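You operate a simulated robot arm through the tools that you are given. There is no shell and no other tool. Be economical: measure what you need, move in short steps, check, and stop when the job is done.

The job below is to be done with a simulated two-armed robot. You get a single attempt, and the scene is never put back.

JOB
Dust the patch on the long wooden box's lid, then wax it from the open tin.
Fine: grey cloth for the dust, cream pad for the wax; hold the box steady; put both back. A coat counts when it lies all over at full strength: go over it till it gets no stronger. What is to be rubbed or washed off counts as gone when no trace of it is left.
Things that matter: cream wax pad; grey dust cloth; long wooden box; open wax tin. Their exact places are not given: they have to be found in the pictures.

It is judged by the outcome, as a careful person would: the job done as asked, and still so three seconds after it is handed in. It fails if anything else is knocked over, pushed out of place, dropped, spilled or broken. A push-on lid holds only when it is set on centred and level and pressed home; a screw cap is set on level and turned clockwise until tight. Flat cloth is picked up by pressing the open fingertips on it (5 to 10 N) and closing them slowly along it; thin cloth reads only 2 to 8 mm in the jaws.

ROBOT AND FRAMES
Two 7-joint arms with two-finger parallel grippers on one trunk, on a base that drives. Base frame: it is fixed to the floor where the robot stands at the start and does not move with it; the origin is under the middle of the robot, x ahead of it, y to its left, z up; the surface under the hand at the start is at about z = 740. Units: mm, rad, N and s.
The left shoulder is at the start at [70, 163, 1120], the right one opposite. With the tool pointing down near the work surface each hand reaches from about 380 to 880 mm from the robot's upright axis, wherever it stands, measured 20 degrees to its own side. Places, roughly: long wooden box (22x8x8 cm) [600, 300, 800]. Payload 3.43 kg a hand.
Tool frame (each hand has its own): the origin (TCP) lies between the finger pads and is the grasp point; the fingertips stand 34 mm ahead of it; z points along the fingers, y is the line along which they close. The gripper opens to 128 mm. The fingers are 24 mm wide and 12 mm thick; the gripper's body (48 by 130 mm) begins 96 mm behind the TCP.
Orientation is that of the tool frame in the base frame, as a unit quaternion [w, x, y, z]. With the fingers straight down and closing along the base's y, the tool's x points along the base's -x, its y along +y and its z along -z.

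CONTROLS
- The arms move only by the tool apply_moves. It takes "left_plan", "right_plan" or both (then of equal length, played together; a hand with none holds still); each is a list of rows, each a list of 7 numbers: the closure in counts, from 0 (fully open) to 255 (shut), then the shift along the base's x, y, z in units of 25 mm (1.0 is 25 mm), then the turn, a rotation vector about the base's x, y, z in units of 4 degrees (1.0 is 4 degrees). In form: [[gripper, x, y, z, rx, ry, rz], ...]. A call has 1 to 8 rows; each row shifts and turns the commanded pose from where the row before left it. A call with a number of a shift or a turn outside -1 to 1 is refused whole. A row lasts 0.2 s, in which the tool goes at most 50 mm and 0.15 rad; a call with a longer step from one row to the next is refused whole, and so is a gripper value outside its range. Where a pose cannot be reached the arm comes as near as it can. A force on the tool above 90 N (or 10 N above the force at the start of the call, whichever is more), or a blocked arm, ends the call early, and 0.2 s more pass. Each finger travels about 153 mm/s and halts on what it meets, pressing with about 34 N; the grip force reading is that of the motor and also rises with nothing between the fingers. The clock runs only during rows and for 0.2 s after the last one: add rows that do not move to give the fingers time. It gives the time, the measured TCP pose, the force on the tool (base axes), the opening and the grip force at its end, in the units of the frame above (readings bear some noise), with the torque about the TCP (base axes, N m) and any sound that the robot's microphone picked up, and new pictures: "pictures" is both (left out), scene, wrist or none (wrist: the cameras of the hands that moved).
- Cameras (640 x 400 px; columns grow to the right, rows downward): "scene" is now at [134.4, 22, 1345.1]; the picture's right is [0.21, -0.98, 0.00], its down [-0.57, -0.12, -0.81] and it looks along [0.79, 0.17, -0.59] (base axes); focal length 261 px, centre (320, 200). "left" rides on the left gripper at [76, 11, -160] in its tool frame; the picture's right is [-0.15, 0.99, 0.00], its down [-0.88, -0.13, -0.46] and it looks along [-0.45, -0.07, 0.89] (tool axes); focal length 234 px, centre (320, 200). "right" rides on the right gripper at [76, -11, -160] in its tool frame; the picture's right is [0.15, 0.99, 0.00], its down [-0.88, 0.13, -0.46] and it looks along [-0.45, 0.07, 0.89] (tool axes); focal length 234 px, centre (320, 200).
- raise_lower(by): slides the trunk up (or, below 0, down) by that many mm; the arms and the scene camera ride with it, the base frame stays. It gives what a move gives, with no picture.
- base_move(legs): drives the robot by 1 to 6 legs, each [ahead, left, turn to the left] in mm, mm and rad, along the robot's own axes; the way and the turn of a leg run together, so that a leg with both is an arc; at most 1500 mm and 3.142 rad a leg. The arms and the cameras ride along, it lands a little off, and it stops where it bumps. It gives what a move gives, and a new picture of the scene camera.
- pan_tilt(pan, tilt): turns the head with the scene camera to pan (to the left, within 1.501 rad either way) and tilt (down, from -0.506 to 1.204), counted from straight ahead of the robot. It gives what a move gives, and a new picture of the scene camera.
- locate(camera, pixels): for up to 12 pixels [column, row] of the newest picture of that camera ("zoom" is the newest enlarged one), the place [x, y, z] in the base frame of the surface seen there, good to about 3 mm. The clock stands still meanwhile.
- enlarge(camera, box): a new picture of the part [left, top, right, bottom] of that camera's present view, enlarged. The clock stands still meanwhile.
- finish_job(): hands the job in; it is judged then, once.

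Work in short steps. Measure before you move; look again where a grasp or a placing could have gone wrong, and mend it. You have 80 turns and 260 pictures in all, those below and enlarged ones among them. Open the grippers and draw the arms clear of the work before you hand the job in, unless the task says otherwise; then end with one line.

The tools are called after "Call:" as name(argument=value, ...) on one line, values as JSON. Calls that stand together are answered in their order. apply_moves: Moves the arms, as the interface text tells. Its arguments: {"type":"object","properties":{"left_plan":{"type":"array"},"right_plan":{"type":"array"},"pictures":{"type":"string","enum":["both","scene","wrist","none"]}},"required":[]} The other tools are called the same way: raise_lower (by) slides the trunk up or down; base_move (legs) drives the base; pan_tilt (pan, tilt) turns the head that bears the scene camera; locate (camera, pixels) gives the place of the surface under pixels of a picture; enlarge (camera, box) takes an enlarged picture of a part of a camera's view; finish_job () hands the job in.

At the start:

```text
time_s: 0.0
left_ee_pos: [417.7, 371.8, 1132.3]
left_tool_rot: [0.001, -0.002, 1.0, 0.0]
left_wrist_force: [-0.1, -0.6, 0.5]
left_torque: [0.01, 0.0, 0.0]
left_finger_gap: 128.1
left_grip_force: 0.0
right_ee_pos: [514.6, -86.3, 1054.5]
right_tool_rot: [0.0, 0.0, 1.0, 0.0]
right_wrist_force: [0.6, 0.3, -0.7]
right_torque: [0.04, 0.0, 0.01]
right_finger_gap: 128.0
right_grip_force: 0.1
trunk travel left (down, up): [-600.0, 340.0]
robot x, y, heading: [0.4, -0.6, -0.004]
head pan, tilt: [0.213, 0.628]
```

scene: 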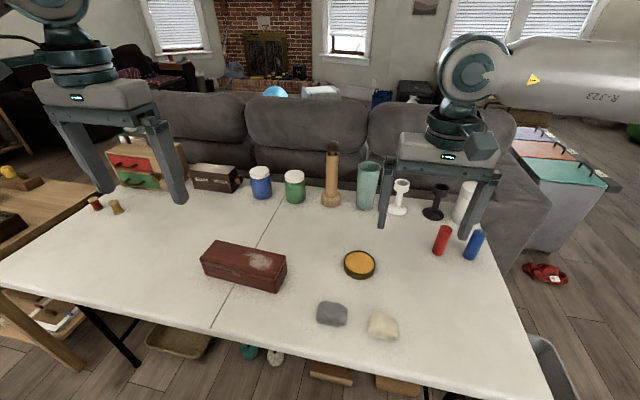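
right: 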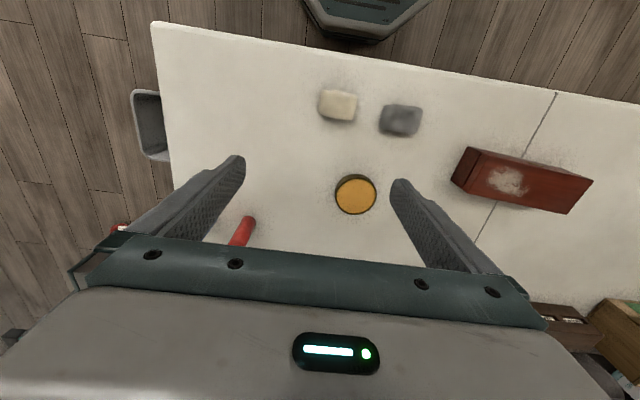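
left: 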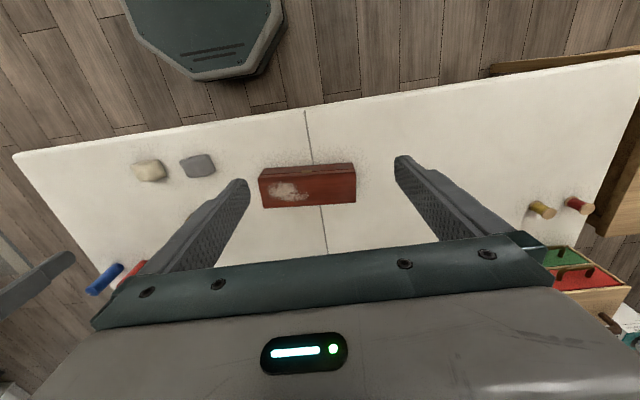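

The scene shows the box (243,265) with the dust patch near (262,261), the tin (359,264), grey cloth (332,313) and cream pad (383,325). I'll measure these.

Call:
locate(camera="scene", pixels=[[332, 311], [383, 325], [359, 263], [262, 261], [217, 242], [286, 256], [278, 275], [202, 259], [345, 262], [374, 264], [300, 320]])

Call:
enlarge(camera="scene", box=[190, 220, 430, 370])

Call:
locate(camera="right", pixels=[[338, 105], [401, 120], [355, 195], [508, 180], [466, 148], [592, 180], [455, 180], [570, 212]])

```text
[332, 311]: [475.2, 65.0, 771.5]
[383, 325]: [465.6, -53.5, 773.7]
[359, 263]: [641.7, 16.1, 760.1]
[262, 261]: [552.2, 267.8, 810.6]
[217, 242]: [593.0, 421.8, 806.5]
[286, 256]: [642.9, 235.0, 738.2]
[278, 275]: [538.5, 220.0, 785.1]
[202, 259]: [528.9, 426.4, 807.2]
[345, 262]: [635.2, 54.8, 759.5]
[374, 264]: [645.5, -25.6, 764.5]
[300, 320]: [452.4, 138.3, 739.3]
```

```text
2.67 times, centred on (310, 295) of scene
```

zoom: 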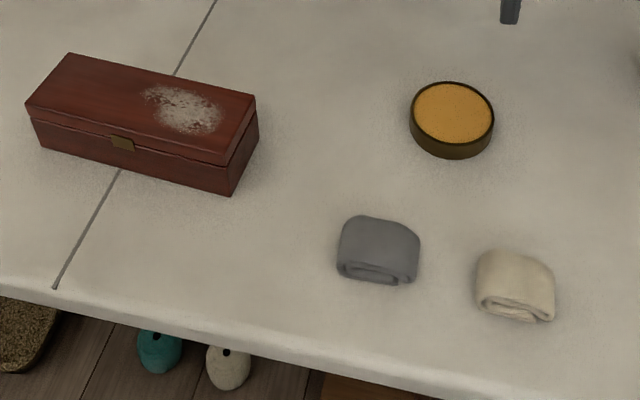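

```text
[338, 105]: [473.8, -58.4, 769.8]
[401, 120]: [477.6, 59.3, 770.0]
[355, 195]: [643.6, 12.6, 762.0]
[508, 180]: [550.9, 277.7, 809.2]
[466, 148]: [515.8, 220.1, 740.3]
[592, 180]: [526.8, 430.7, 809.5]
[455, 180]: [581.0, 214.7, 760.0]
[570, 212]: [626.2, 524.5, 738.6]
```

Now the finer outlines from the zoom: patch extents, box corners and the cloths' edges.

Call:
locate(camera="zoom", pixels=[[70, 55], [28, 102], [226, 160], [252, 97], [146, 92], [216, 122], [190, 132], [178, 86], [182, 108], [342, 225], [415, 235], [378, 225]])

Call:
locate(camera="zoom", pixels=[[341, 262], [413, 268], [380, 260], [484, 258], [550, 270], [482, 292], [546, 300], [515, 275], [452, 110], [420, 112], [486, 118], [452, 84]])

Call:
enlarge(camera="right", box=[300, 70, 460, 170])

Call:
enlarge(camera="left", box=[240, 140, 368, 220])

```text
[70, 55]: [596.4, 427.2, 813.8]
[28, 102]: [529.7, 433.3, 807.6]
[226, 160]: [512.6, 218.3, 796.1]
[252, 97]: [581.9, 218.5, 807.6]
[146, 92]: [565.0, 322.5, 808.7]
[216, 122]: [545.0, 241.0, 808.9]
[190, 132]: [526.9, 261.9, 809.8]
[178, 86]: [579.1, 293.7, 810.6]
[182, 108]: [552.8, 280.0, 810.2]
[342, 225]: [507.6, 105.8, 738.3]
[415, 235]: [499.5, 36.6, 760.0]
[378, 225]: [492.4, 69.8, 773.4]
```

```text
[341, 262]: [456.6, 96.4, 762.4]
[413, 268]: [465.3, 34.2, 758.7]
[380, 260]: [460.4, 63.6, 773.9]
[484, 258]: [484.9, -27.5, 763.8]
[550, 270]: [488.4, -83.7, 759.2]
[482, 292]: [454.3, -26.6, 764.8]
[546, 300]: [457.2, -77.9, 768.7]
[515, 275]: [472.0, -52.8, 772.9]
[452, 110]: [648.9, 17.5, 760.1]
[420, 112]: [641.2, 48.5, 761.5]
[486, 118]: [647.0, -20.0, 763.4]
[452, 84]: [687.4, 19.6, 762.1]
```

```text
4.00 times, centred on (380, 120) of right
```

zoom: 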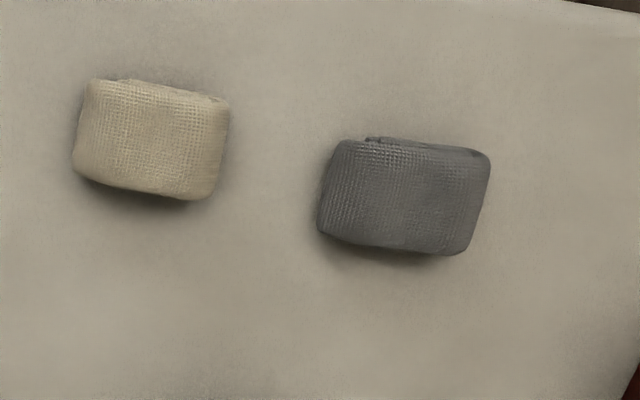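

```text
5.00 times, centred on (304, 180) of left
```

zoom: 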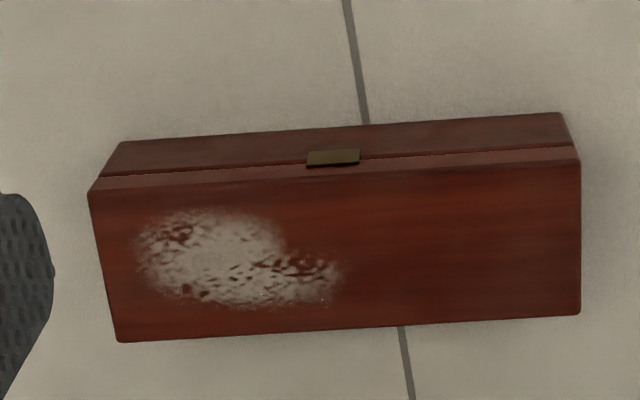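

The box's lid spans x≈515–596, y≈218–432 (axis turned about -4°), top z≈809; the patch is on the right half. The cloths are folded pads about 70×52×34 mm. I'll bring the left hand over the box's far end while turning it to close along x, and the right hand above the grey cloth.

Call:
apply_moves(left_plan=[[0, 0.239, 0.057, -0.387, 0, 0, -0.977], [0, 0.239, 0.057, -0.387, 0, 0, -0.977], [0, 0.239, 0.057, -0.387, 0, 0, -0.977], [0, 0.239, 0.057, -0.387, 0, 0, -0.977], [0, 0.239, 0.057, -0.387, 0, 0, -0.977], [0, 0.239, 0.057, -0.387, 0, 0, -0.977], [0, 0.239, 0.057, -0.387, 0, 0, -0.977], [0, 0.239, 0.057, -0.387, 0, 0, -0.977]], right_plan=[[0, -0.183, 0.76, -1, 0, 0, 0], [0, -0.183, 0.76, -1, 0, 0, 0], [0, -0.183, 0.76, -1, 0, 0, 0], [0, -0.183, 0.76, -1, 0, 0, 0], [0, -0.183, 0.76, -1, 0, 0, 0], [0, -0.183, 0.76, -1, 0, 0, 0], [0, -0.183, 0.76, -1, 0, 0, 0], [0, -0.183, 0.76, -1, 0, 0, 0]], pictures="none")

Call:
apply_moves(left_plan=[[0, 0.239, 0.057, -0.387, 0, 0, -0.977], [0, 0.239, 0.057, -0.387, 0, 0, -0.977], [0, 0.239, 0.057, -0.387, 0, 0, -0.977], [0, 0.239, 0.057, -0.387, 0, 0, -0.977], [0, 0.239, 0.057, -0.387, 0, 0, -0.977], [0, 0.239, 0.057, -0.387, 0, 0, -0.977], [0, 0.239, 0.057, -0.387, 0, 0, -0.977], [0, 0.239, 0.057, -0.387, 0, 0, -0.977]], pictures="none")

Call:
apply_moves(left_plan=[[0, 0.239, 0.057, -0.387, 0, 0, -0.977], [0, 0.239, 0.057, -0.387, 0, 0, -0.977], [0, 0.239, 0.057, -0.387, 0, 0, -0.977], [0, 0.239, 0.057, -0.387, 0, 0, -0.977], [0, 0.239, 0.057, -0.387, 0, 0, -0.977], [0, 0.239, 0.057, -0.387, 0, 0, -0.977], [0, 0.239, 0.057, -0.387, 0, 0, -0.977], [0, 0.239, 0.057, -0.387, 0, 0, -0.977]], pictures="both")

```text
time_s: 1.8
left_ee_pos: [464.8, 383.5, 1053.2]
left_tool_rot: [0.0, 0.269, 0.963, 0.0]
left_wrist_force: [-0.3, -0.1, 0.3]
left_torque: [-0.03, 0.01, 0.04]
left_finger_gap: 128.2
left_grip_force: 0.0
right_ee_pos: [478.1, 68.8, 853.4]
right_tool_rot: [0.0, 0.001, 1.0, 0.0]
right_wrist_force: [-0.4, -0.1, -0.4]
right_torque: [0.01, 0.0, 0.02]
right_finger_gap: 128.1
right_grip_force: 0.1
trunk travel left (down, up): [-600.0, 340.0]
robot x, y, heading: [2.2, 3.1, -0.004]
head pan, tilt: [0.213, 0.628]
```

```text
time_s: 3.6
left_ee_pos: [514.2, 395.5, 975.9]
left_tool_rot: [0.0, 0.519, 0.854, 0.0]
left_wrist_force: [0.3, 0.0, 0.9]
left_torque: [-0.02, 0.0, 0.02]
left_finger_gap: 127.9
left_grip_force: 0.0
right_ee_pos: [477.6, 68.5, 855.4]
right_tool_rot: [0.0, 0.0, 1.0, 0.001]
right_wrist_force: [-0.7, -0.1, 1.4]
right_torque: [0.01, 0.01, 0.0]
right_finger_gap: 127.9
right_grip_force: 0.0
trunk travel left (down, up): [-600.0, 340.0]
robot x, y, heading: [-2.9, -1.2, 0.002]
head pan, tilt: [0.213, 0.628]
```

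```text
time_s: 5.4
left_ee_pos: [561.6, 404.6, 898.8]
left_tool_rot: [-0.001, 0.731, 0.683, -0.001]
left_wrist_force: [0.2, 0.3, 0.9]
left_torque: [0.01, -0.02, 0.01]
left_finger_gap: 128.1
left_grip_force: 0.0
right_ee_pos: [478.4, 67.6, 854.3]
right_tool_rot: [0.0, 0.0, 1.0, 0.0]
right_wrist_force: [0.4, -0.2, 0.7]
right_torque: [0.03, 0.04, -0.01]
right_finger_gap: 127.8
right_grip_force: 0.1
trunk travel left (down, up): [-600.0, 340.0]
robot x, y, heading: [-1.7, 1.6, 0.002]
head pan, tilt: [0.213, 0.628]
```

scene: 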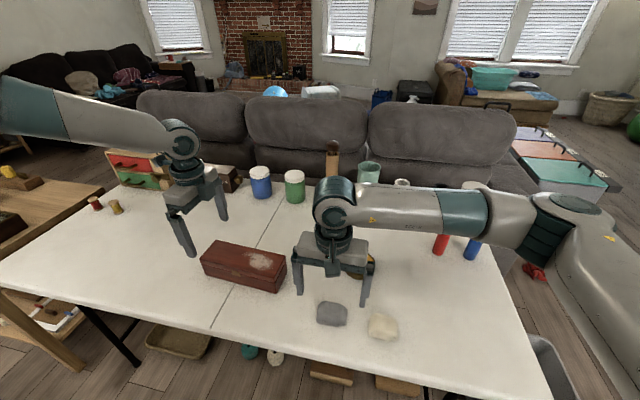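
left: 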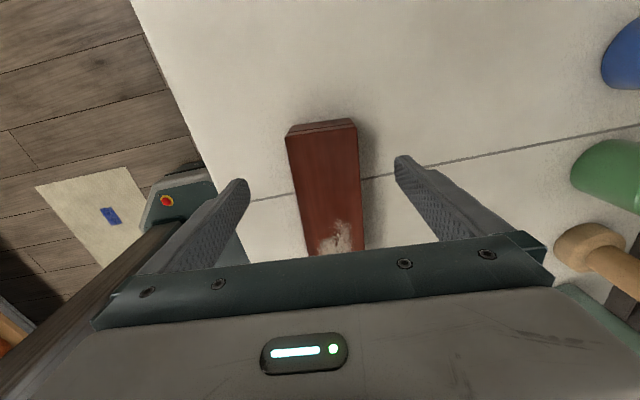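

Left hand straddles the box nicely (box edges at columns 288–358, fingers 240–398). I'll lower the left hand to z≈800 and the right to z≈784 around the grey cloth, after checking the box edges with a locate.

Call:
locate(camera="left", pixels=[[290, 140], [354, 132], [300, 200], [360, 200]])

Call:
apply_moves(left_plan=[[0, 0, 0, -0.9, 0, 0, 0], [0, 0, 0, -0.9, 0, 0, 0], [0, 0, 0, -0.9, 0, 0, 0], [0, 0, 0, 0, 0, 0, 0]], right_plan=[[40, 0, -0.04, -0.9, 0, 0, 0], [40, 0, 0, -0.9, 0, 0, 0], [40, 0, 0, -0.6, 0, 0, 0], [40, 0, 0, 0, 0, 0, 0]], pictures="both")

```text
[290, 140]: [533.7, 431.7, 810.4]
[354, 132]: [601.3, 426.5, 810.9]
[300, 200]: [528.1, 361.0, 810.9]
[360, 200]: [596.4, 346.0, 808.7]
```

```text
time_s: 6.4
left_ee_pos: [560.8, 404.7, 829.1]
left_tool_rot: [0.0, 0.731, 0.683, 0.0]
left_wrist_force: [-0.3, 0.2, 0.4]
left_torque: [-0.03, 0.0, -0.02]
left_finger_gap: 127.8
left_grip_force: 0.1
right_ee_pos: [475.8, 66.3, 793.9]
right_tool_rot: [0.0, 0.0, 1.0, 0.0]
right_wrist_force: [0.1, 0.2, 0.2]
right_torque: [-0.03, -0.01, -0.03]
right_finger_gap: 107.8
right_grip_force: 0.1
trunk travel left (down, up): [-600.0, 340.0]
robot x, y, heading: [0.7, 0.6, -0.0]
head pan, tilt: [0.213, 0.628]
```

scene: 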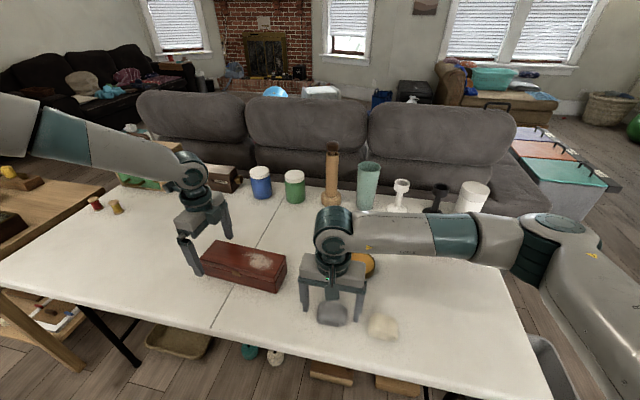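
right: 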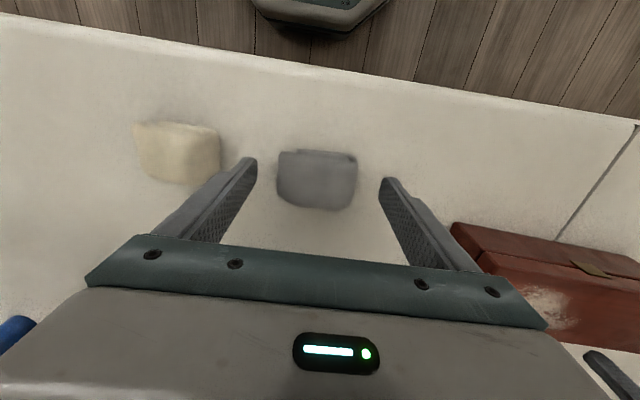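
left: 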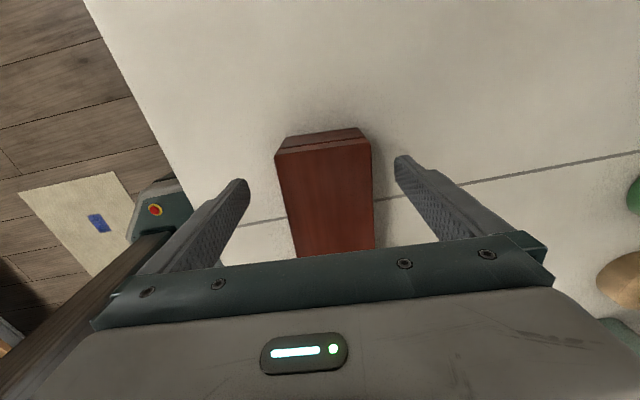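

The grey pad lies between the right fingertips; check its centre in x with a locate, and see if it's centred with the fingers.

Call:
locate(camera="right", pixels=[[317, 158], [317, 180], [315, 206], [282, 180], [352, 180], [250, 162], [385, 182], [180, 150]])

```text
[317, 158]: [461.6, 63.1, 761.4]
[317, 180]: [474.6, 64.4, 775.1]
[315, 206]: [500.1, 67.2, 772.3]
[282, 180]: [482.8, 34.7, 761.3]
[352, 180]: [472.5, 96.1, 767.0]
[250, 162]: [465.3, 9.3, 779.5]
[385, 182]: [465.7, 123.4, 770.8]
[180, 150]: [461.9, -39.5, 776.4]
```

Pad centre is (480, 66). I'll lower the right hand to z≈784 with +4 mm in x and close on the pad gently; the left goes to z≈800 and closes on the box end.

Call:
apply_moves(left_plan=[[0, 0.08, 0, -0.6, 0, 0, 0], [0, 0, 0, -0.56, 0, 0, 0], [40, 0, 0, 0, 0, 0, 0], [70, 0, 0, 0, 0, 0, 0], [90, 0, 0, 0, 0, 0, 0], [110, 0, 0, 0, 0, 0, 0], [150, 0, 0, 0, 0, 0, 0], [200, 0, 0, 0, 0, 0, 0]], right_plan=[[40, 0.16, 0, -0.2, 0, 0, 0], [40, 0, 0, -0.2, 0, 0, 0], [60, 0, 0, 0, 0, 0, 0], [90, 0, 0, 0, 0, 0, 0], [110, 0, 0, 0, 0, 0, 0], [125, 0, 0, 0, 0, 0, 0], [140, 0, 0, 0, 0, 0, 0], [150, 0, 0, 0, 0, 0, 0]], pictures="both")

```text
time_s: 8.2
left_ee_pos: [563.8, 405.8, 801.3]
left_tool_rot: [0.0, 0.73, 0.683, 0.0]
left_wrist_force: [0.1, -1.2, -0.8]
left_torque: [0.15, -0.09, -0.04]
left_finger_gap: 77.4
left_grip_force: 34.2
right_ee_pos: [480.3, 66.5, 784.5]
right_tool_rot: [0.0, 0.0, 1.0, 0.0]
right_wrist_force: [-0.1, 0.3, 0.2]
right_torque: [0.0, 0.01, 0.03]
right_finger_gap: 70.3
right_grip_force: 34.2
trunk travel left (down, up): [-600.0, 340.0]
robot x, y, heading: [1.2, 1.2, -0.0]
head pan, tilt: [0.213, 0.628]
```

scene: 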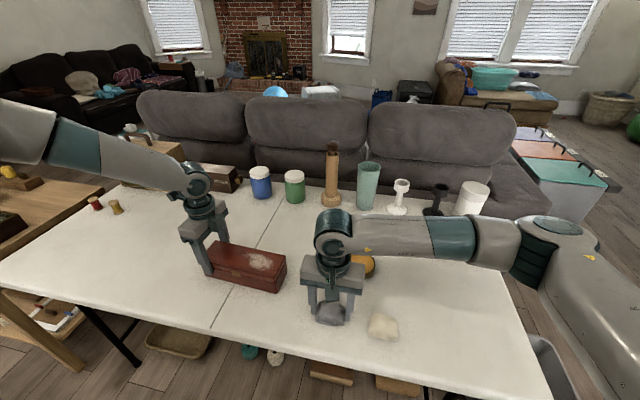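
right: 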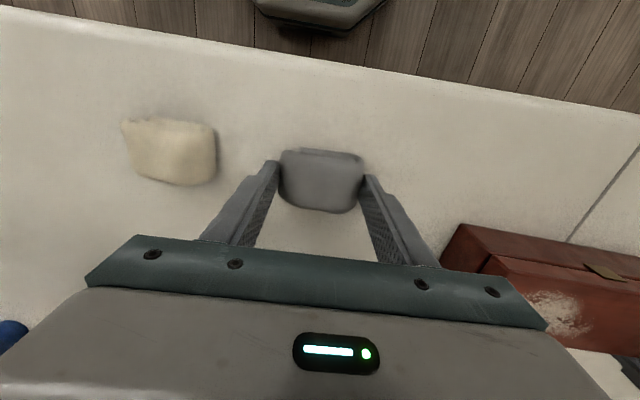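
left: 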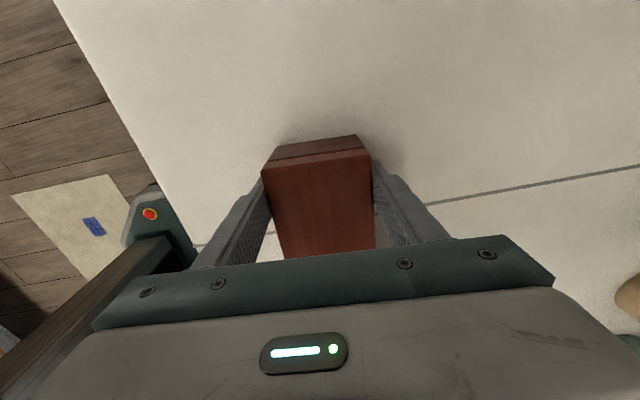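

Both grips hold (box 77 mm, pad 70 mm). I'll lift the grey pad and carry it over the patch.

Call:
apply_moves(right_plan=[[160, 0, 0, 1, 0, 0, 0], [160, 0, 0, 1, 0, 0, 0], [160, 0.2, 0.5, 1, 0, 0, 0], [160, 0.6, 1, 0.6, 0, 0, 0], [160, 0.6, 1, 0.4, 0, 0, 0], [160, 0.6, 1, 0, 0, 0, 0], [160, 0.4, 1, 0, 0, 0, 0], [160, 0.4, 1, 0, 0, 0, 0]], pictures="none")

Call:
apply_moves(right_plan=[[160, 0.08, 1, 0, 0, 0, 0], [160, 0, 1, 0, 0, 0, 0], [160, 0, 1, 0, 0, 0, 0], [160, 0, 0, 0, 0, 0, 0]], pictures="both")

```text
time_s: 10.0
left_ee_pos: [562.7, 406.4, 802.4]
left_tool_rot: [0.0, 0.73, 0.684, -0.001]
left_wrist_force: [0.0, 0.5, -0.2]
left_torque: [0.26, 0.02, -0.02]
left_finger_gap: 78.0
left_grip_force: 33.1
right_ee_pos: [551.5, 204.6, 882.8]
right_tool_rot: [0.0, 0.001, 1.0, -0.001]
right_wrist_force: [0.9, 0.3, -2.1]
right_torque: [-0.03, 0.01, 0.01]
right_finger_gap: 69.8
right_grip_force: 33.8
trunk travel left (down, up): [-600.0, 340.0]
robot x, y, heading: [1.4, 2.1, 0.003]
head pan, tilt: [0.213, 0.628]
```

```text
time_s: 11.0
left_ee_pos: [563.1, 405.7, 801.7]
left_tool_rot: [0.0, 0.73, 0.683, 0.0]
left_wrist_force: [0.1, 0.0, -0.3]
left_torque: [-0.19, -0.04, -0.03]
left_finger_gap: 77.6
left_grip_force: 33.6
right_ee_pos: [552.9, 280.7, 884.7]
right_tool_rot: [0.0, 0.0, 1.0, 0.0]
right_wrist_force: [-1.1, -1.5, -0.2]
right_torque: [0.01, -0.02, 0.01]
right_finger_gap: 70.1
right_grip_force: 33.7
trunk travel left (down, up): [-600.0, 340.0]
robot x, y, heading: [-3.1, -0.2, 0.003]
head pan, tilt: [0.213, 0.628]
```

scene: 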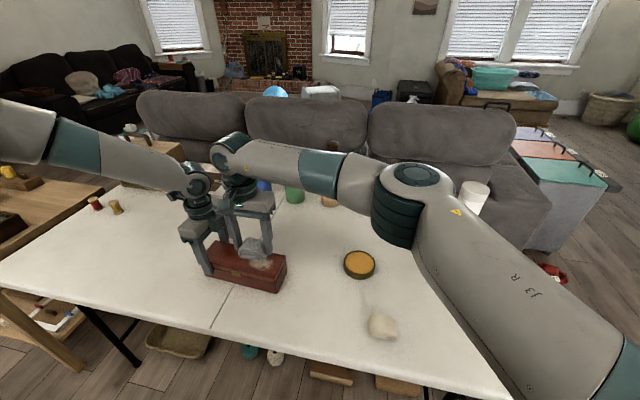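
right: 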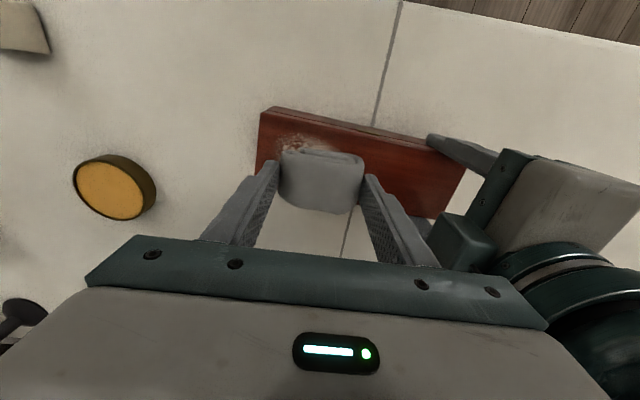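

The pad hangs above the patch. I'll move to y≈262 and lower until it touches (expected TCP z≈854).

Call:
apply_moves(right_plan=[[160, 0, -0.72, -0.4, 0, 0, 0], [160, 0, 0, -0.6, 0, 0, 0], [160, 0, 0, -0.1, 0, 0, 0], [160, 0, 0, -0.1, 0, 0, 0], [160, 0, 0, 0, 0, 0, 0]], pictures="none")

```text
time_s: 12.2
left_ee_pos: [563.1, 406.9, 802.0]
left_tool_rot: [0.001, 0.73, 0.683, 0.0]
left_wrist_force: [1.6, 0.1, -1.2]
left_torque: [0.22, -0.23, 0.28]
left_finger_gap: 77.7
left_grip_force: 34.2
right_ee_pos: [554.9, 261.0, 853.0]
right_tool_rot: [-0.001, 0.0, 1.0, 0.001]
right_wrist_force: [-0.7, 0.7, 9.8]
right_torque: [-0.07, 0.06, 0.02]
right_finger_gap: 69.7
right_grip_force: 34.3
trunk travel left (down, up): [-600.0, 340.0]
robot x, y, heading: [2.2, 1.7, 0.001]
head pan, tilt: [0.213, 0.628]
```

Contact with 9.8 N. Now rubbing strokes along the patch.

Call:
apply_moves(right_plan=[[160, 0, 0.7, 0, 0, 0, 0], [160, 0, 0.7, 0, 0, 0, 0], [160, 0.5, 0, 0, 0, 0, 0], [160, 0, -0.7, 0, 0, 0, 0], [160, 0, -0.7, 0, 0, 0, 0], [160, 0, -0.5, 0, 0, 0, 0], [160, -0.5, 0, 0, 0, 0, 0], [160, -0.5, 0, 0, 0, 0, 0]], pictures="none")

Call:
apply_moves(right_plan=[[160, 0, 0.7, 0, 0, 0, 0], [160, 0, 0.7, 0, 0, 0, 0], [160, 0, 0.6, 0, 0, 0, 0], [160, 0.5, 0, 0, 0, 0, 0], [160, 0, -0.7, 0, 0, 0, 0], [160, 0, -0.7, 0, 0, 0, 0], [160, 0, -0.6, 0, 0, 0, 0], [160, 0, 0, 0, 0, 0, 0]], pictures="none")

Call:
apply_moves(right_plan=[[160, 0, 0, 1, 0, 0, 0], [160, 0, -1, 0.2, 0, 0, 0], [160, 0, -1, 0, 0, 0, 0], [160, 0, -1, 0, 0, 0, 0], [160, 0, -1, 0, 0, 0, 0], [160, 0, 0, 0, 0, 0, 0]], pictures="both")

Call:
enlarge(camera="scene", box=[190, 230, 310, 305])

```text
time_s: 14.0
left_ee_pos: [562.3, 405.7, 803.5]
left_tool_rot: [0.001, 0.73, 0.683, -0.001]
left_wrist_force: [-5.6, 1.7, -0.5]
left_torque: [-0.8, -0.31, -0.41]
left_finger_gap: 77.6
left_grip_force: 33.9
right_ee_pos: [539.7, 231.8, 853.4]
right_tool_rot: [0.001, 0.002, 1.0, 0.0]
right_wrist_force: [8.2, -1.6, 14.3]
right_torque: [0.26, -0.25, -0.15]
right_finger_gap: 69.9
right_grip_force: 34.0
right hand out of reach, approached as far as the arm can: row 2, 3
trunk travel left (down, up): [-600.0, 340.0]
robot x, y, heading: [3.7, 2.4, -0.002]
head pan, tilt: [0.213, 0.628]
```

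```text
time_s: 15.8
left_ee_pos: [561.4, 405.9, 802.4]
left_tool_rot: [0.001, 0.73, 0.683, 0.0]
left_wrist_force: [1.4, -5.6, -2.6]
left_torque: [0.14, -0.04, 0.14]
left_finger_gap: 77.8
left_grip_force: 34.0
right_ee_pos: [550.6, 233.3, 853.8]
right_tool_rot: [0.002, 0.0, 1.0, 0.001]
right_wrist_force: [1.1, 10.5, 22.2]
right_torque: [0.78, -0.02, -0.04]
right_finger_gap: 69.7
right_grip_force: 33.9
trunk travel left (down, up): [-600.0, 340.0]
robot x, y, heading: [-0.6, -2.0, 0.003]
head pan, tilt: [0.213, 0.628]
```

```text
time_s: 17.2
left_ee_pos: [561.7, 405.5, 801.7]
left_tool_rot: [0.0, 0.73, 0.684, -0.001]
left_wrist_force: [-0.1, -1.3, 0.9]
left_torque: [0.26, -0.17, -0.07]
left_finger_gap: 77.6
left_grip_force: 34.0
right_ee_pos: [551.7, 130.6, 884.9]
right_tool_rot: [0.0, 0.0, 1.0, 0.001]
right_wrist_force: [0.0, -0.2, -0.5]
right_torque: [-0.02, 0.01, -0.04]
right_finger_gap: 69.6
right_grip_force: 34.4
trunk travel left (down, up): [-600.0, 340.0]
robot x, y, heading: [1.6, -0.8, -0.003]
head pan, tilt: [0.213, 0.628]
```

scene: 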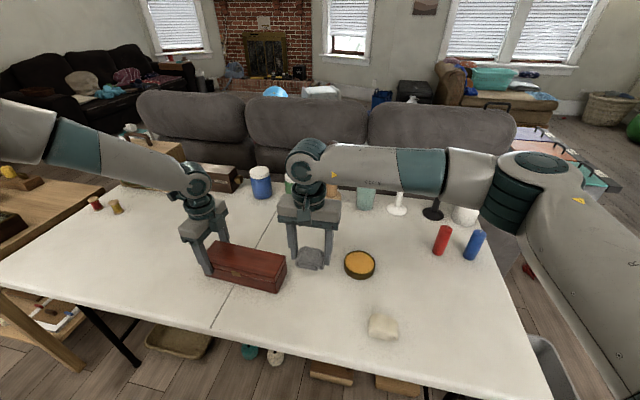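
right: 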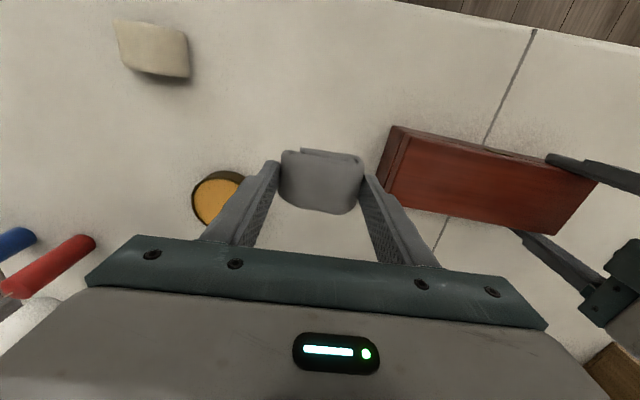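

```text
5.33 times, centred on (250, 268) of scene
```

zoom: 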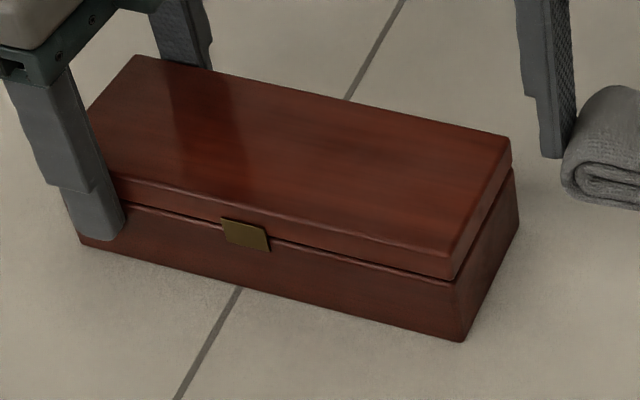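

The dust appears gone; I'll check closer from the right wrist camera and a tighter scene view.

Call:
enlarge(camera="right", box=[380, 120, 540, 220])

Call:
enlarge(camera="scene", box=[230, 240, 294, 280])

```text
4.00 times, centred on (460, 170) of right
```

zoom: 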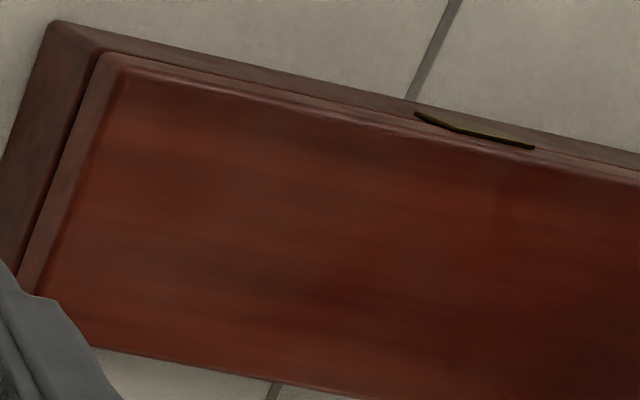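

```text
10.00 times, centred on (262, 260) of scene
```

zoom: 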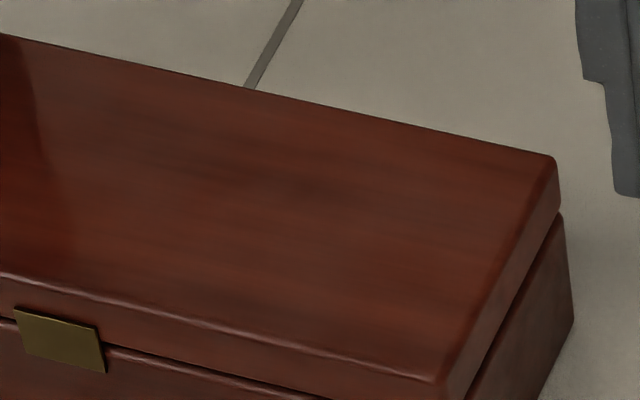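

No trace visible, but one more firm pass is cheap insurance, so I'll go back over the patch once.

Call:
apply_moves(right_plan=[[160, -0.4, 1, 0, 0, 0, 0], [160, 0, 1, 0, 0, 0, 0], [160, 0, 1, 0, 0, 0, 0], [160, 0, 1, 0, 0, 0, 0], [160, 0, 0.4, 0, 0, 0, 0], [160, 0, 0, -1, 0, 0, 0], [160, 0, 0, -0.23, 0, 0, 0], [160, 0, 0, 0, 0, 0, 0]], pictures="none")

Call:
apply_moves(right_plan=[[160, 0, 0.8, 0, 0, 0, 0], [160, 0, 0.8, 0, 0, 0, 0], [160, 0, 0.5, 0, 0, 0, 0], [160, 0.4, 0, 0, 0, 0, 0], [160, 0, -0.8, 0, 0, 0, 0], [160, 0, -0.8, 0, 0, 0, 0], [160, 0.5, -0.2, 0, 0, 0, 0], [160, 0, 0.8, 0, 0, 0, 0]], pictures="none")

Call:
apply_moves(right_plan=[[160, 0, 0.6, 0, 0, 0, 0], [160, 0, -0.8, 0, 0, 0, 0], [160, 0, -0.8, 0, 0, 0, 0], [160, 0, 0, 1, 0, 0, 0], [160, 0, -1, 0.2, 0, 0, 0], [160, 0, -1, 0, 0, 0, 0], [160, 0, -1, 0, 0, 0, 0], [160, 0, -1, 0, 0, 0, 0]], pictures="both")

Call:
enlarge(camera="scene", box=[206, 234, 302, 294])

```text
time_s: 19.0
left_ee_pos: [562.3, 405.4, 803.0]
left_tool_rot: [0.0, 0.73, 0.683, 0.0]
left_wrist_force: [-1.1, 0.2, 1.4]
left_torque: [0.24, -0.13, 0.04]
left_finger_gap: 77.7
left_grip_force: 33.9
right_ee_pos: [539.9, 241.1, 853.6]
right_tool_rot: [0.0, 0.0, 1.0, 0.0]
right_wrist_force: [0.4, 0.5, -0.5]
right_torque: [-0.01, -0.02, 0.01]
right_finger_gap: 70.1
right_grip_force: 34.2
trunk travel left (down, up): [-600.0, 340.0]
robot x, y, heading: [2.7, 0.0, -0.001]
head pan, tilt: [0.213, 0.628]
```

```text
time_s: 20.8
left_ee_pos: [562.1, 405.5, 802.3]
left_tool_rot: [0.0, 0.73, 0.683, 0.0]
left_wrist_force: [0.7, 6.5, -2.6]
left_torque: [-1.03, -0.01, 0.28]
left_finger_gap: 77.6
left_grip_force: 34.4
right_ee_pos: [569.1, 252.2, 853.5]
right_tool_rot: [0.002, 0.003, 1.0, -0.002]
right_wrist_force: [1.2, -14.1, 25.9]
right_torque: [-0.53, 0.08, 0.02]
right_finger_gap: 69.6
right_grip_force: 34.0
right hand out of reach, approached as far as the arm can: row 3, 4
trunk travel left (down, up): [-600.0, 340.0]
robot x, y, heading: [2.4, -0.9, -0.004]
head pan, tilt: [0.213, 0.628]
```

```text
time_s: 22.6
left_ee_pos: [564.3, 405.2, 803.8]
left_tool_rot: [-0.001, 0.729, 0.684, 0.0]
left_wrist_force: [0.8, -0.5, 1.5]
left_torque: [-0.6, -0.2, 0.22]
left_finger_gap: 78.0
left_grip_force: 33.7
right_ee_pos: [567.7, 130.5, 885.1]
right_tool_rot: [0.001, -0.001, 1.0, 0.0]
right_wrist_force: [-0.2, -0.7, -1.4]
right_torque: [0.02, 0.05, -0.03]
right_finger_gap: 69.7
right_grip_force: 34.1
trunk travel left (down, up): [-600.0, 340.0]
robot x, y, heading: [-1.0, 0.0, 0.001]
head pan, tilt: [0.213, 0.628]
```

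scene: 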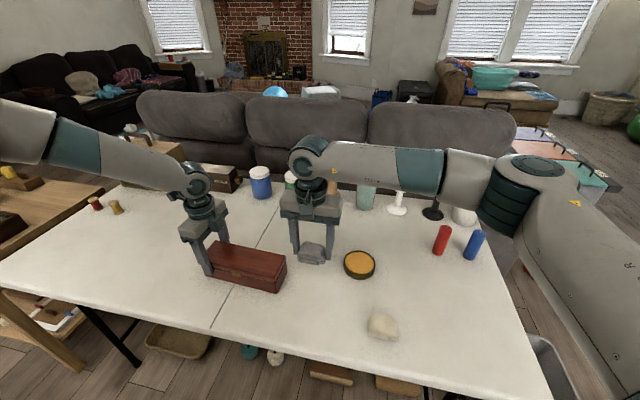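
right: 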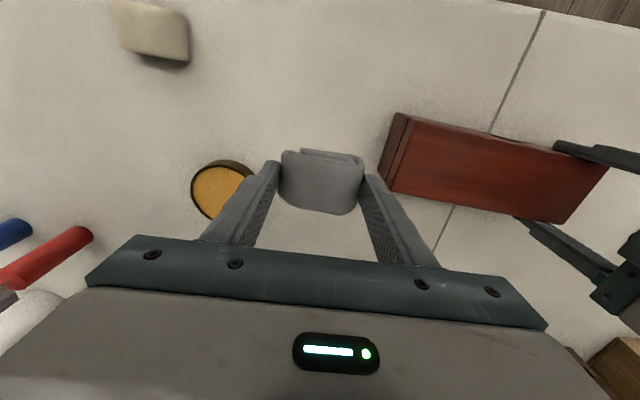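

```text
6.67 times, centred on (254, 264) of scene
```

zoom: 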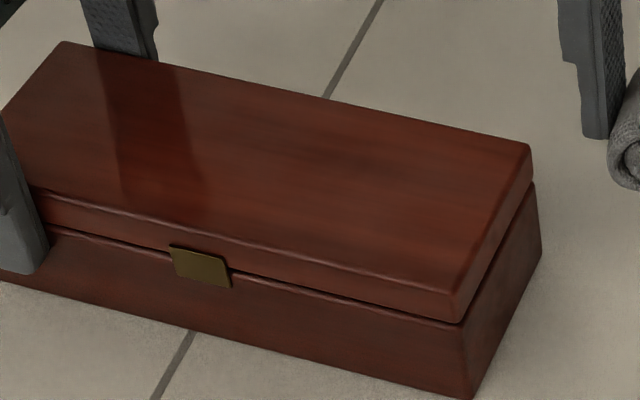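

Lid is clean. Carry the grey cloth back to its place at (480, 66) and lower it.

Call:
apply_moves(right_plan=[[160, -0.88, -0.645, 0, 0, 0, 0], [160, -0.88, -0.645, 0, 0, 0, 0], [160, -0.88, -0.645, 0, 0, 0, 0], [160, -0.868, -0.645, 0, 0, 0, 0], [160, 0, 0, -1, 0, 0, 0], [160, 0, 0, -1, 0, 0, 0], [160, 0, 0, -1, 0, 0, 0], [160, 0, 0, -0.7, 0, 0, 0]], pictures="none")

```text
time_s: 24.4
left_ee_pos: [562.5, 406.5, 802.1]
left_tool_rot: [0.0, 0.729, 0.684, 0.001]
left_wrist_force: [-1.6, -1.0, 3.0]
left_torque: [-0.08, -0.07, -0.09]
left_finger_gap: 77.6
left_grip_force: 33.8
right_ee_pos: [479.2, 67.0, 789.5]
right_tool_rot: [0.0, -0.001, 1.0, 0.0]
right_wrist_force: [-0.3, 0.1, 0.0]
right_torque: [0.02, 0.0, -0.01]
right_finger_gap: 69.9
right_grip_force: 33.6
trunk travel left (down, up): [-600.0, 340.0]
robot x, y, heading: [2.3, -4.3, 0.002]
head pan, tilt: [0.213, 0.628]
```

Lower the last 5 mm, open gently to ~108 mm, and rise.

Call:
apply_moves(right_plan=[[160, 0, 0, -0.12, 0, 0, 0], [160, 0, 0, -0.08, 0, 0, 0], [105, 0, 0, 0, 0, 0, 0], [70, 0, 0, 0, 0, 0, 0], [40, 0, 0, 0, 0, 0, 0], [40, 0, 0, 0.8, 0, 0, 0], [40, 0, 0, 1, 0, 0, 0], [40, 0, 0, 0.8, 0, 0, 0]], pictures="none")

Call:
apply_moves(right_plan=[[40, -0.06, -1, 0, 0, 0, 0], [40, -0.05, -1, 0, 0, 0, 0], [40, -0.05, -1, 0, 0, 0, 0], [40, -0.05, -1, 0, 0, 0, 0], [40, -0.05, -0.88, 0, 0, 0, 0], [40, 0, 0, 0, 0, 0, 0]], pictures="both")

```text
time_s: 26.2
left_ee_pos: [562.8, 405.2, 803.5]
left_tool_rot: [0.001, 0.73, 0.683, 0.001]
left_wrist_force: [-1.1, 0.3, 2.8]
left_torque: [-0.12, 0.02, -0.05]
left_finger_gap: 77.6
left_grip_force: 34.4
right_ee_pos: [479.3, 66.6, 850.1]
right_tool_rot: [0.0, 0.0, 1.0, 0.0]
right_wrist_force: [0.3, 0.3, -0.4]
right_torque: [-0.03, -0.01, -0.01]
right_finger_gap: 107.8
right_grip_force: 0.1
trunk travel left (down, up): [-600.0, 340.0]
robot x, y, heading: [-0.8, 1.7, 0.001]
head pan, tilt: [0.213, 0.628]
```

```text
time_s: 27.6
left_ee_pos: [562.9, 404.3, 802.7]
left_tool_rot: [0.0, 0.73, 0.683, 0.0]
left_wrist_force: [-0.3, -1.0, 0.6]
left_torque: [0.31, -0.07, -0.02]
left_finger_gap: 77.7
left_grip_force: 34.4
right_ee_pos: [474.3, -55.5, 849.6]
right_tool_rot: [0.0, 0.0, 1.0, 0.0]
right_wrist_force: [1.2, 0.0, -0.3]
right_torque: [-0.01, 0.04, 0.03]
right_finger_gap: 107.7
right_grip_force: 0.1
trunk travel left (down, up): [-600.0, 340.0]
robot x, y, heading: [0.2, -3.7, -0.001]
head pan, tilt: [0.213, 0.628]
```

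scene: 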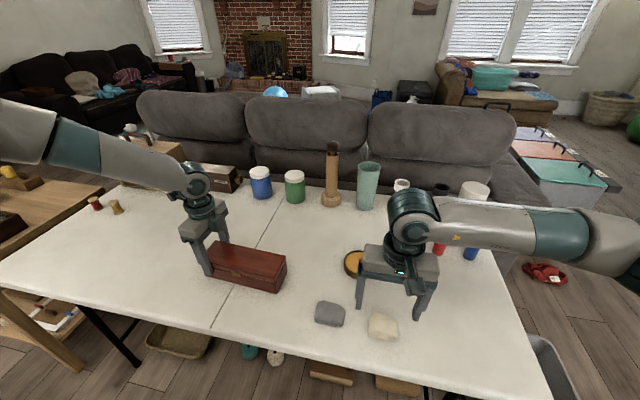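
right: 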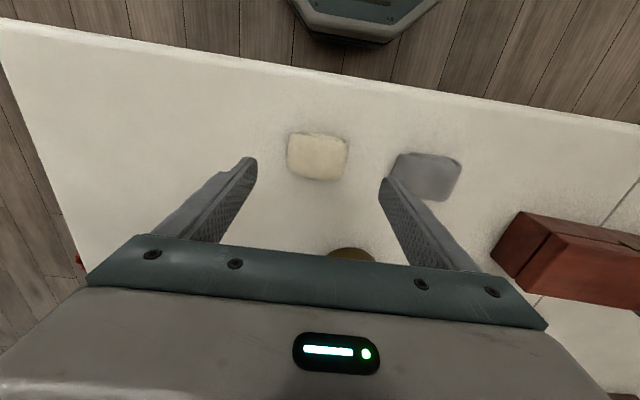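

Grey cloth is back (329,314). Now measure the cream pad's edges in the wrist view.

Call:
locate(camera="right", pixels=[[318, 137], [318, 158], [318, 176], [290, 155], [346, 157], [296, 138], [342, 140]])

Call:
enlarge(camera="right", box=[260, 110, 388, 190])

```text
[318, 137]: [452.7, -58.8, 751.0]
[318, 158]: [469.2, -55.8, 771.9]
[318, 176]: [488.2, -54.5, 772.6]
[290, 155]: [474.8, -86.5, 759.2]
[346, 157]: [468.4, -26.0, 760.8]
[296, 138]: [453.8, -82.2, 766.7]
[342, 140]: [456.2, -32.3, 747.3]
```

```text
5.00 times, centred on (324, 150) of right
```

zoom: 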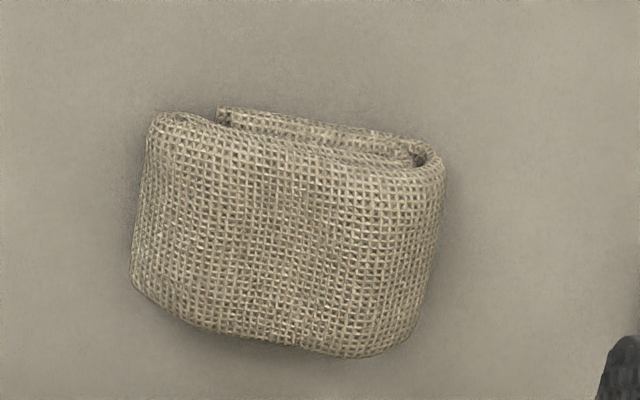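

Cream pad centre ≈(472,-56). Lower to z≈784 and close on it.

Call:
apply_moves(right_plan=[[40, -0.08, 0, -0.9, 0, 0, 0], [40, 0, 0, -0.9, 0, 0, 0], [40, 0, 0, -0.8, 0, 0, 0], [60, 0, 0, 0, 0, 0, 0], [90, 0, 0, 0, 0, 0, 0], [115, 0, 0, 0, 0, 0, 0], [140, 0, 0, 0, 0, 0, 0], [165, 0, 0, 0, 0, 0, 0]], pictures="wrist")

```text
time_s: 29.4
left_ee_pos: [562.3, 406.0, 801.4]
left_tool_rot: [0.0, 0.73, 0.683, 0.0]
left_wrist_force: [-0.8, -0.9, 1.5]
left_torque: [0.04, -0.05, 0.06]
left_finger_gap: 77.5
left_grip_force: 34.1
right_ee_pos: [474.3, -55.7, 785.4]
right_tool_rot: [0.0, 0.0, 1.0, 0.0]
right_wrist_force: [0.2, 0.6, -0.3]
right_torque: [0.01, 0.01, 0.0]
right_finger_gap: 64.8
right_grip_force: 34.5
trunk travel left (down, up): [-600.0, 340.0]
robot x, y, heading: [-3.2, -0.4, 0.003]
head pan, tilt: [0.213, 0.628]
```

right: 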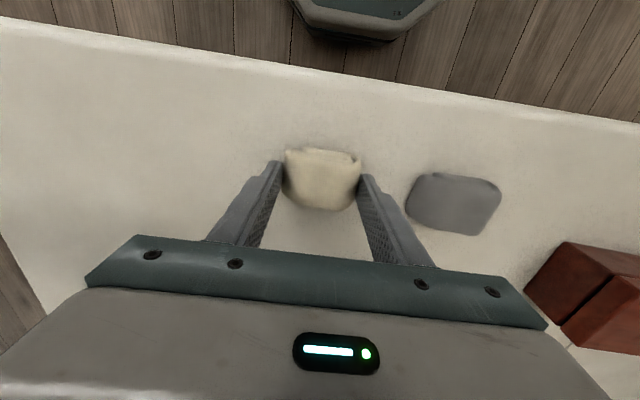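

Cream pad gripped (64.8 mm). Lift it and move above the tin at about (646, 15), z≈850.

Call:
apply_moves(right_plan=[[170, 0, 0, 1, 0, 0, 0], [170, 0, 0, 1, 0, 0, 0], [170, 0.9, 0.5, 0.8, 0, 0, 0], [170, 1, 0.5, 0, 0, 0, 0], [170, 1, 0.5, 0, 0, 0, 0], [170, 1, 0.5, 0, 0, 0, 0], [170, 1, 0.5, 0, 0, 0, 0], [170, 1, 0.33, 0, 0, 0, 0]], pictures="none")

Call:
apply_moves(right_plan=[[170, 0.95, 0, 0, 0, 0, 0], [170, 0, 0, 0, 0, 0, 0]], pictures="both")

Call:
enlarge(camera="scene", box=[296, 215, 424, 295])

```text
time_s: 31.2
left_ee_pos: [562.7, 405.9, 802.2]
left_tool_rot: [0.0, 0.73, 0.684, 0.001]
left_wrist_force: [-1.2, 0.9, 2.5]
left_torque: [-0.05, 0.17, -0.03]
left_finger_gap: 77.6
left_grip_force: 33.7
right_ee_pos: [620.1, 16.7, 856.8]
right_tool_rot: [0.0, 0.001, 1.0, 0.0]
right_wrist_force: [0.4, 0.4, -0.2]
right_torque: [-0.01, -0.02, -0.01]
right_finger_gap: 64.9
right_grip_force: 34.4
trunk travel left (down, up): [-600.0, 340.0]
robot x, y, heading: [-1.0, -2.0, -0.001]
head pan, tilt: [0.213, 0.628]
```

```text
time_s: 31.8
left_ee_pos: [562.4, 405.8, 802.5]
left_tool_rot: [0.001, 0.73, 0.683, 0.0]
left_wrist_force: [-1.3, 0.1, 1.4]
left_torque: [0.04, 0.05, 0.03]
left_finger_gap: 77.7
left_grip_force: 33.9
right_ee_pos: [643.2, 16.4, 855.0]
right_tool_rot: [0.0, 0.0, 1.0, 0.0]
right_wrist_force: [0.7, -0.5, -0.4]
right_torque: [0.0, 0.03, 0.0]
right_finger_gap: 65.1
right_grip_force: 33.8
trunk travel left (down, up): [-600.0, 340.0]
robot x, y, heading: [0.0, 1.2, 0.002]
head pan, tilt: [0.213, 0.628]
```

scene: 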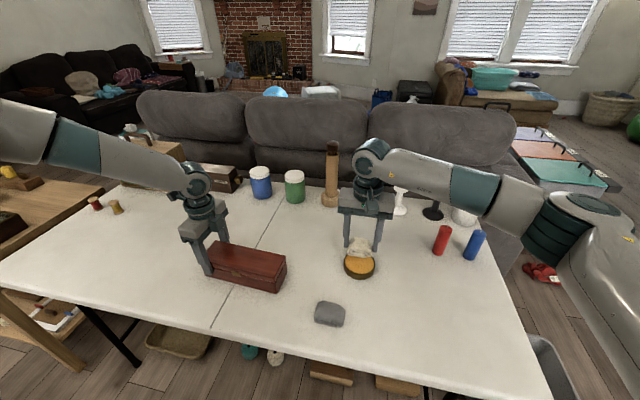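
right: 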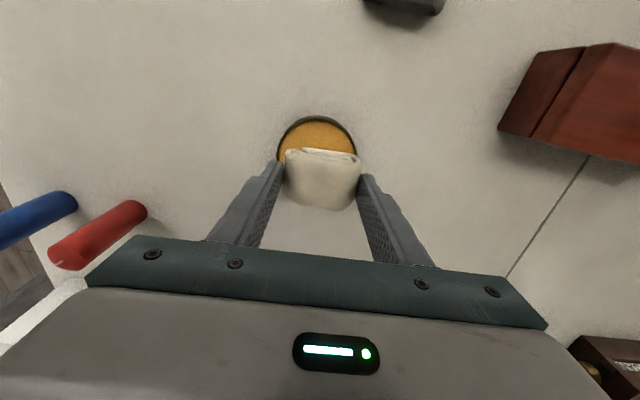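

```text
5.00 times, centred on (360, 255) of scene
```

zoom: 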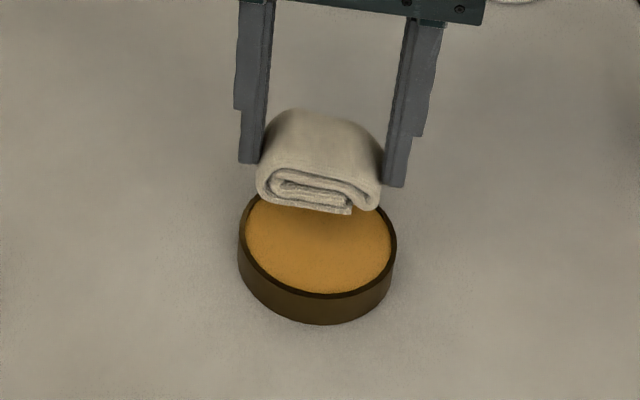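

Check the tin's rim: near, left and right points in the wrist and zoom views.

Call:
locate(camera="zoom", pixels=[[242, 235], [394, 245], [320, 294], [318, 255], [286, 282], [360, 285], [325, 215]])

Call:
locate(camera="right", pixels=[[316, 120], [280, 150], [356, 150], [316, 135]])

```text
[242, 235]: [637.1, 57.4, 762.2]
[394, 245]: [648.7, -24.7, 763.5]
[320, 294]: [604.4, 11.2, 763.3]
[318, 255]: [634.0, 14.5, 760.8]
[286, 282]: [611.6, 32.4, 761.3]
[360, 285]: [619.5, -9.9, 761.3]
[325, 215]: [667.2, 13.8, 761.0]
```

```text
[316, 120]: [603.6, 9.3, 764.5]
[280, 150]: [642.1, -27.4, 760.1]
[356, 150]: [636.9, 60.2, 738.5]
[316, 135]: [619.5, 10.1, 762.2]
```

Tin centre is (645,15), rim z≈763.5, wax ≈761. Lower the pad straight down onto the wax, feeling for contact.

Call:
apply_moves(right_plan=[[170, 0.06, -0.04, -1, 0, 0, 0], [170, 0, 0, -0.6, 0, 0, 0], [170, 0, 0, -0.2, 0, 0, 0], [170, 0, 0, -0.1, 0, 0, 0], [170, 0, 0, 0, 0, 0, 0], [170, 0, 0, 0, 0, 0, 0]], pictures="none")

```text
time_s: 33.2
left_ee_pos: [563.2, 404.4, 803.1]
left_tool_rot: [0.0, 0.73, 0.684, 0.0]
left_wrist_force: [-0.6, 0.5, 0.2]
left_torque: [0.19, -0.01, 0.02]
left_finger_gap: 77.9
left_grip_force: 33.8
right_ee_pos: [644.0, 15.4, 809.6]
right_tool_rot: [0.001, 0.001, 1.0, 0.0]
right_wrist_force: [0.1, -0.9, 9.0]
right_torque: [-0.09, 0.03, 0.02]
right_finger_gap: 65.0
right_grip_force: 34.1
trunk travel left (down, up): [-600.0, 340.0]
robot x, y, heading: [1.1, -0.7, 0.001]
head pan, tilt: [0.213, 0.628]
```

Contact at 9 N. Press about 2 mm further and see.

Call:
apply_moves(right_plan=[[170, 0, 0, -0.06, 0, 0, 0], [170, 0, 0, -0.06, 0, 0, 0], [170, 0, 0, 0, 0, 0, 0], [170, 0, 0, 0, 0, 0, 0]], pictures="none")

Call:
enlarge(camera="scene", box=[312, 225, 408, 285])

```text
time_s: 34.2
left_ee_pos: [561.7, 405.7, 804.3]
left_tool_rot: [0.001, 0.73, 0.683, 0.0]
left_wrist_force: [0.0, -1.2, 0.1]
left_torque: [0.26, 0.0, 0.02]
left_finger_gap: 77.9
left_grip_force: 33.9
right_ee_pos: [643.4, 15.5, 809.3]
right_tool_rot: [0.003, 0.0, 1.0, 0.001]
right_wrist_force: [8.3, -0.2, 36.3]
right_torque: [-0.12, -0.17, 0.0]
right_finger_gap: 64.7
right_grip_force: 34.4
trunk travel left (down, up): [-600.0, 340.0]
robot x, y, heading: [0.3, 1.1, 0.004]
head pan, tilt: [0.213, 0.628]
```

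```text
6.67 times, centred on (360, 255) of scene
```

zoom: 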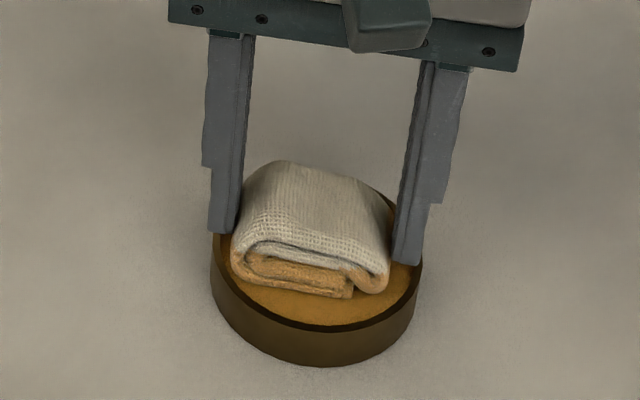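

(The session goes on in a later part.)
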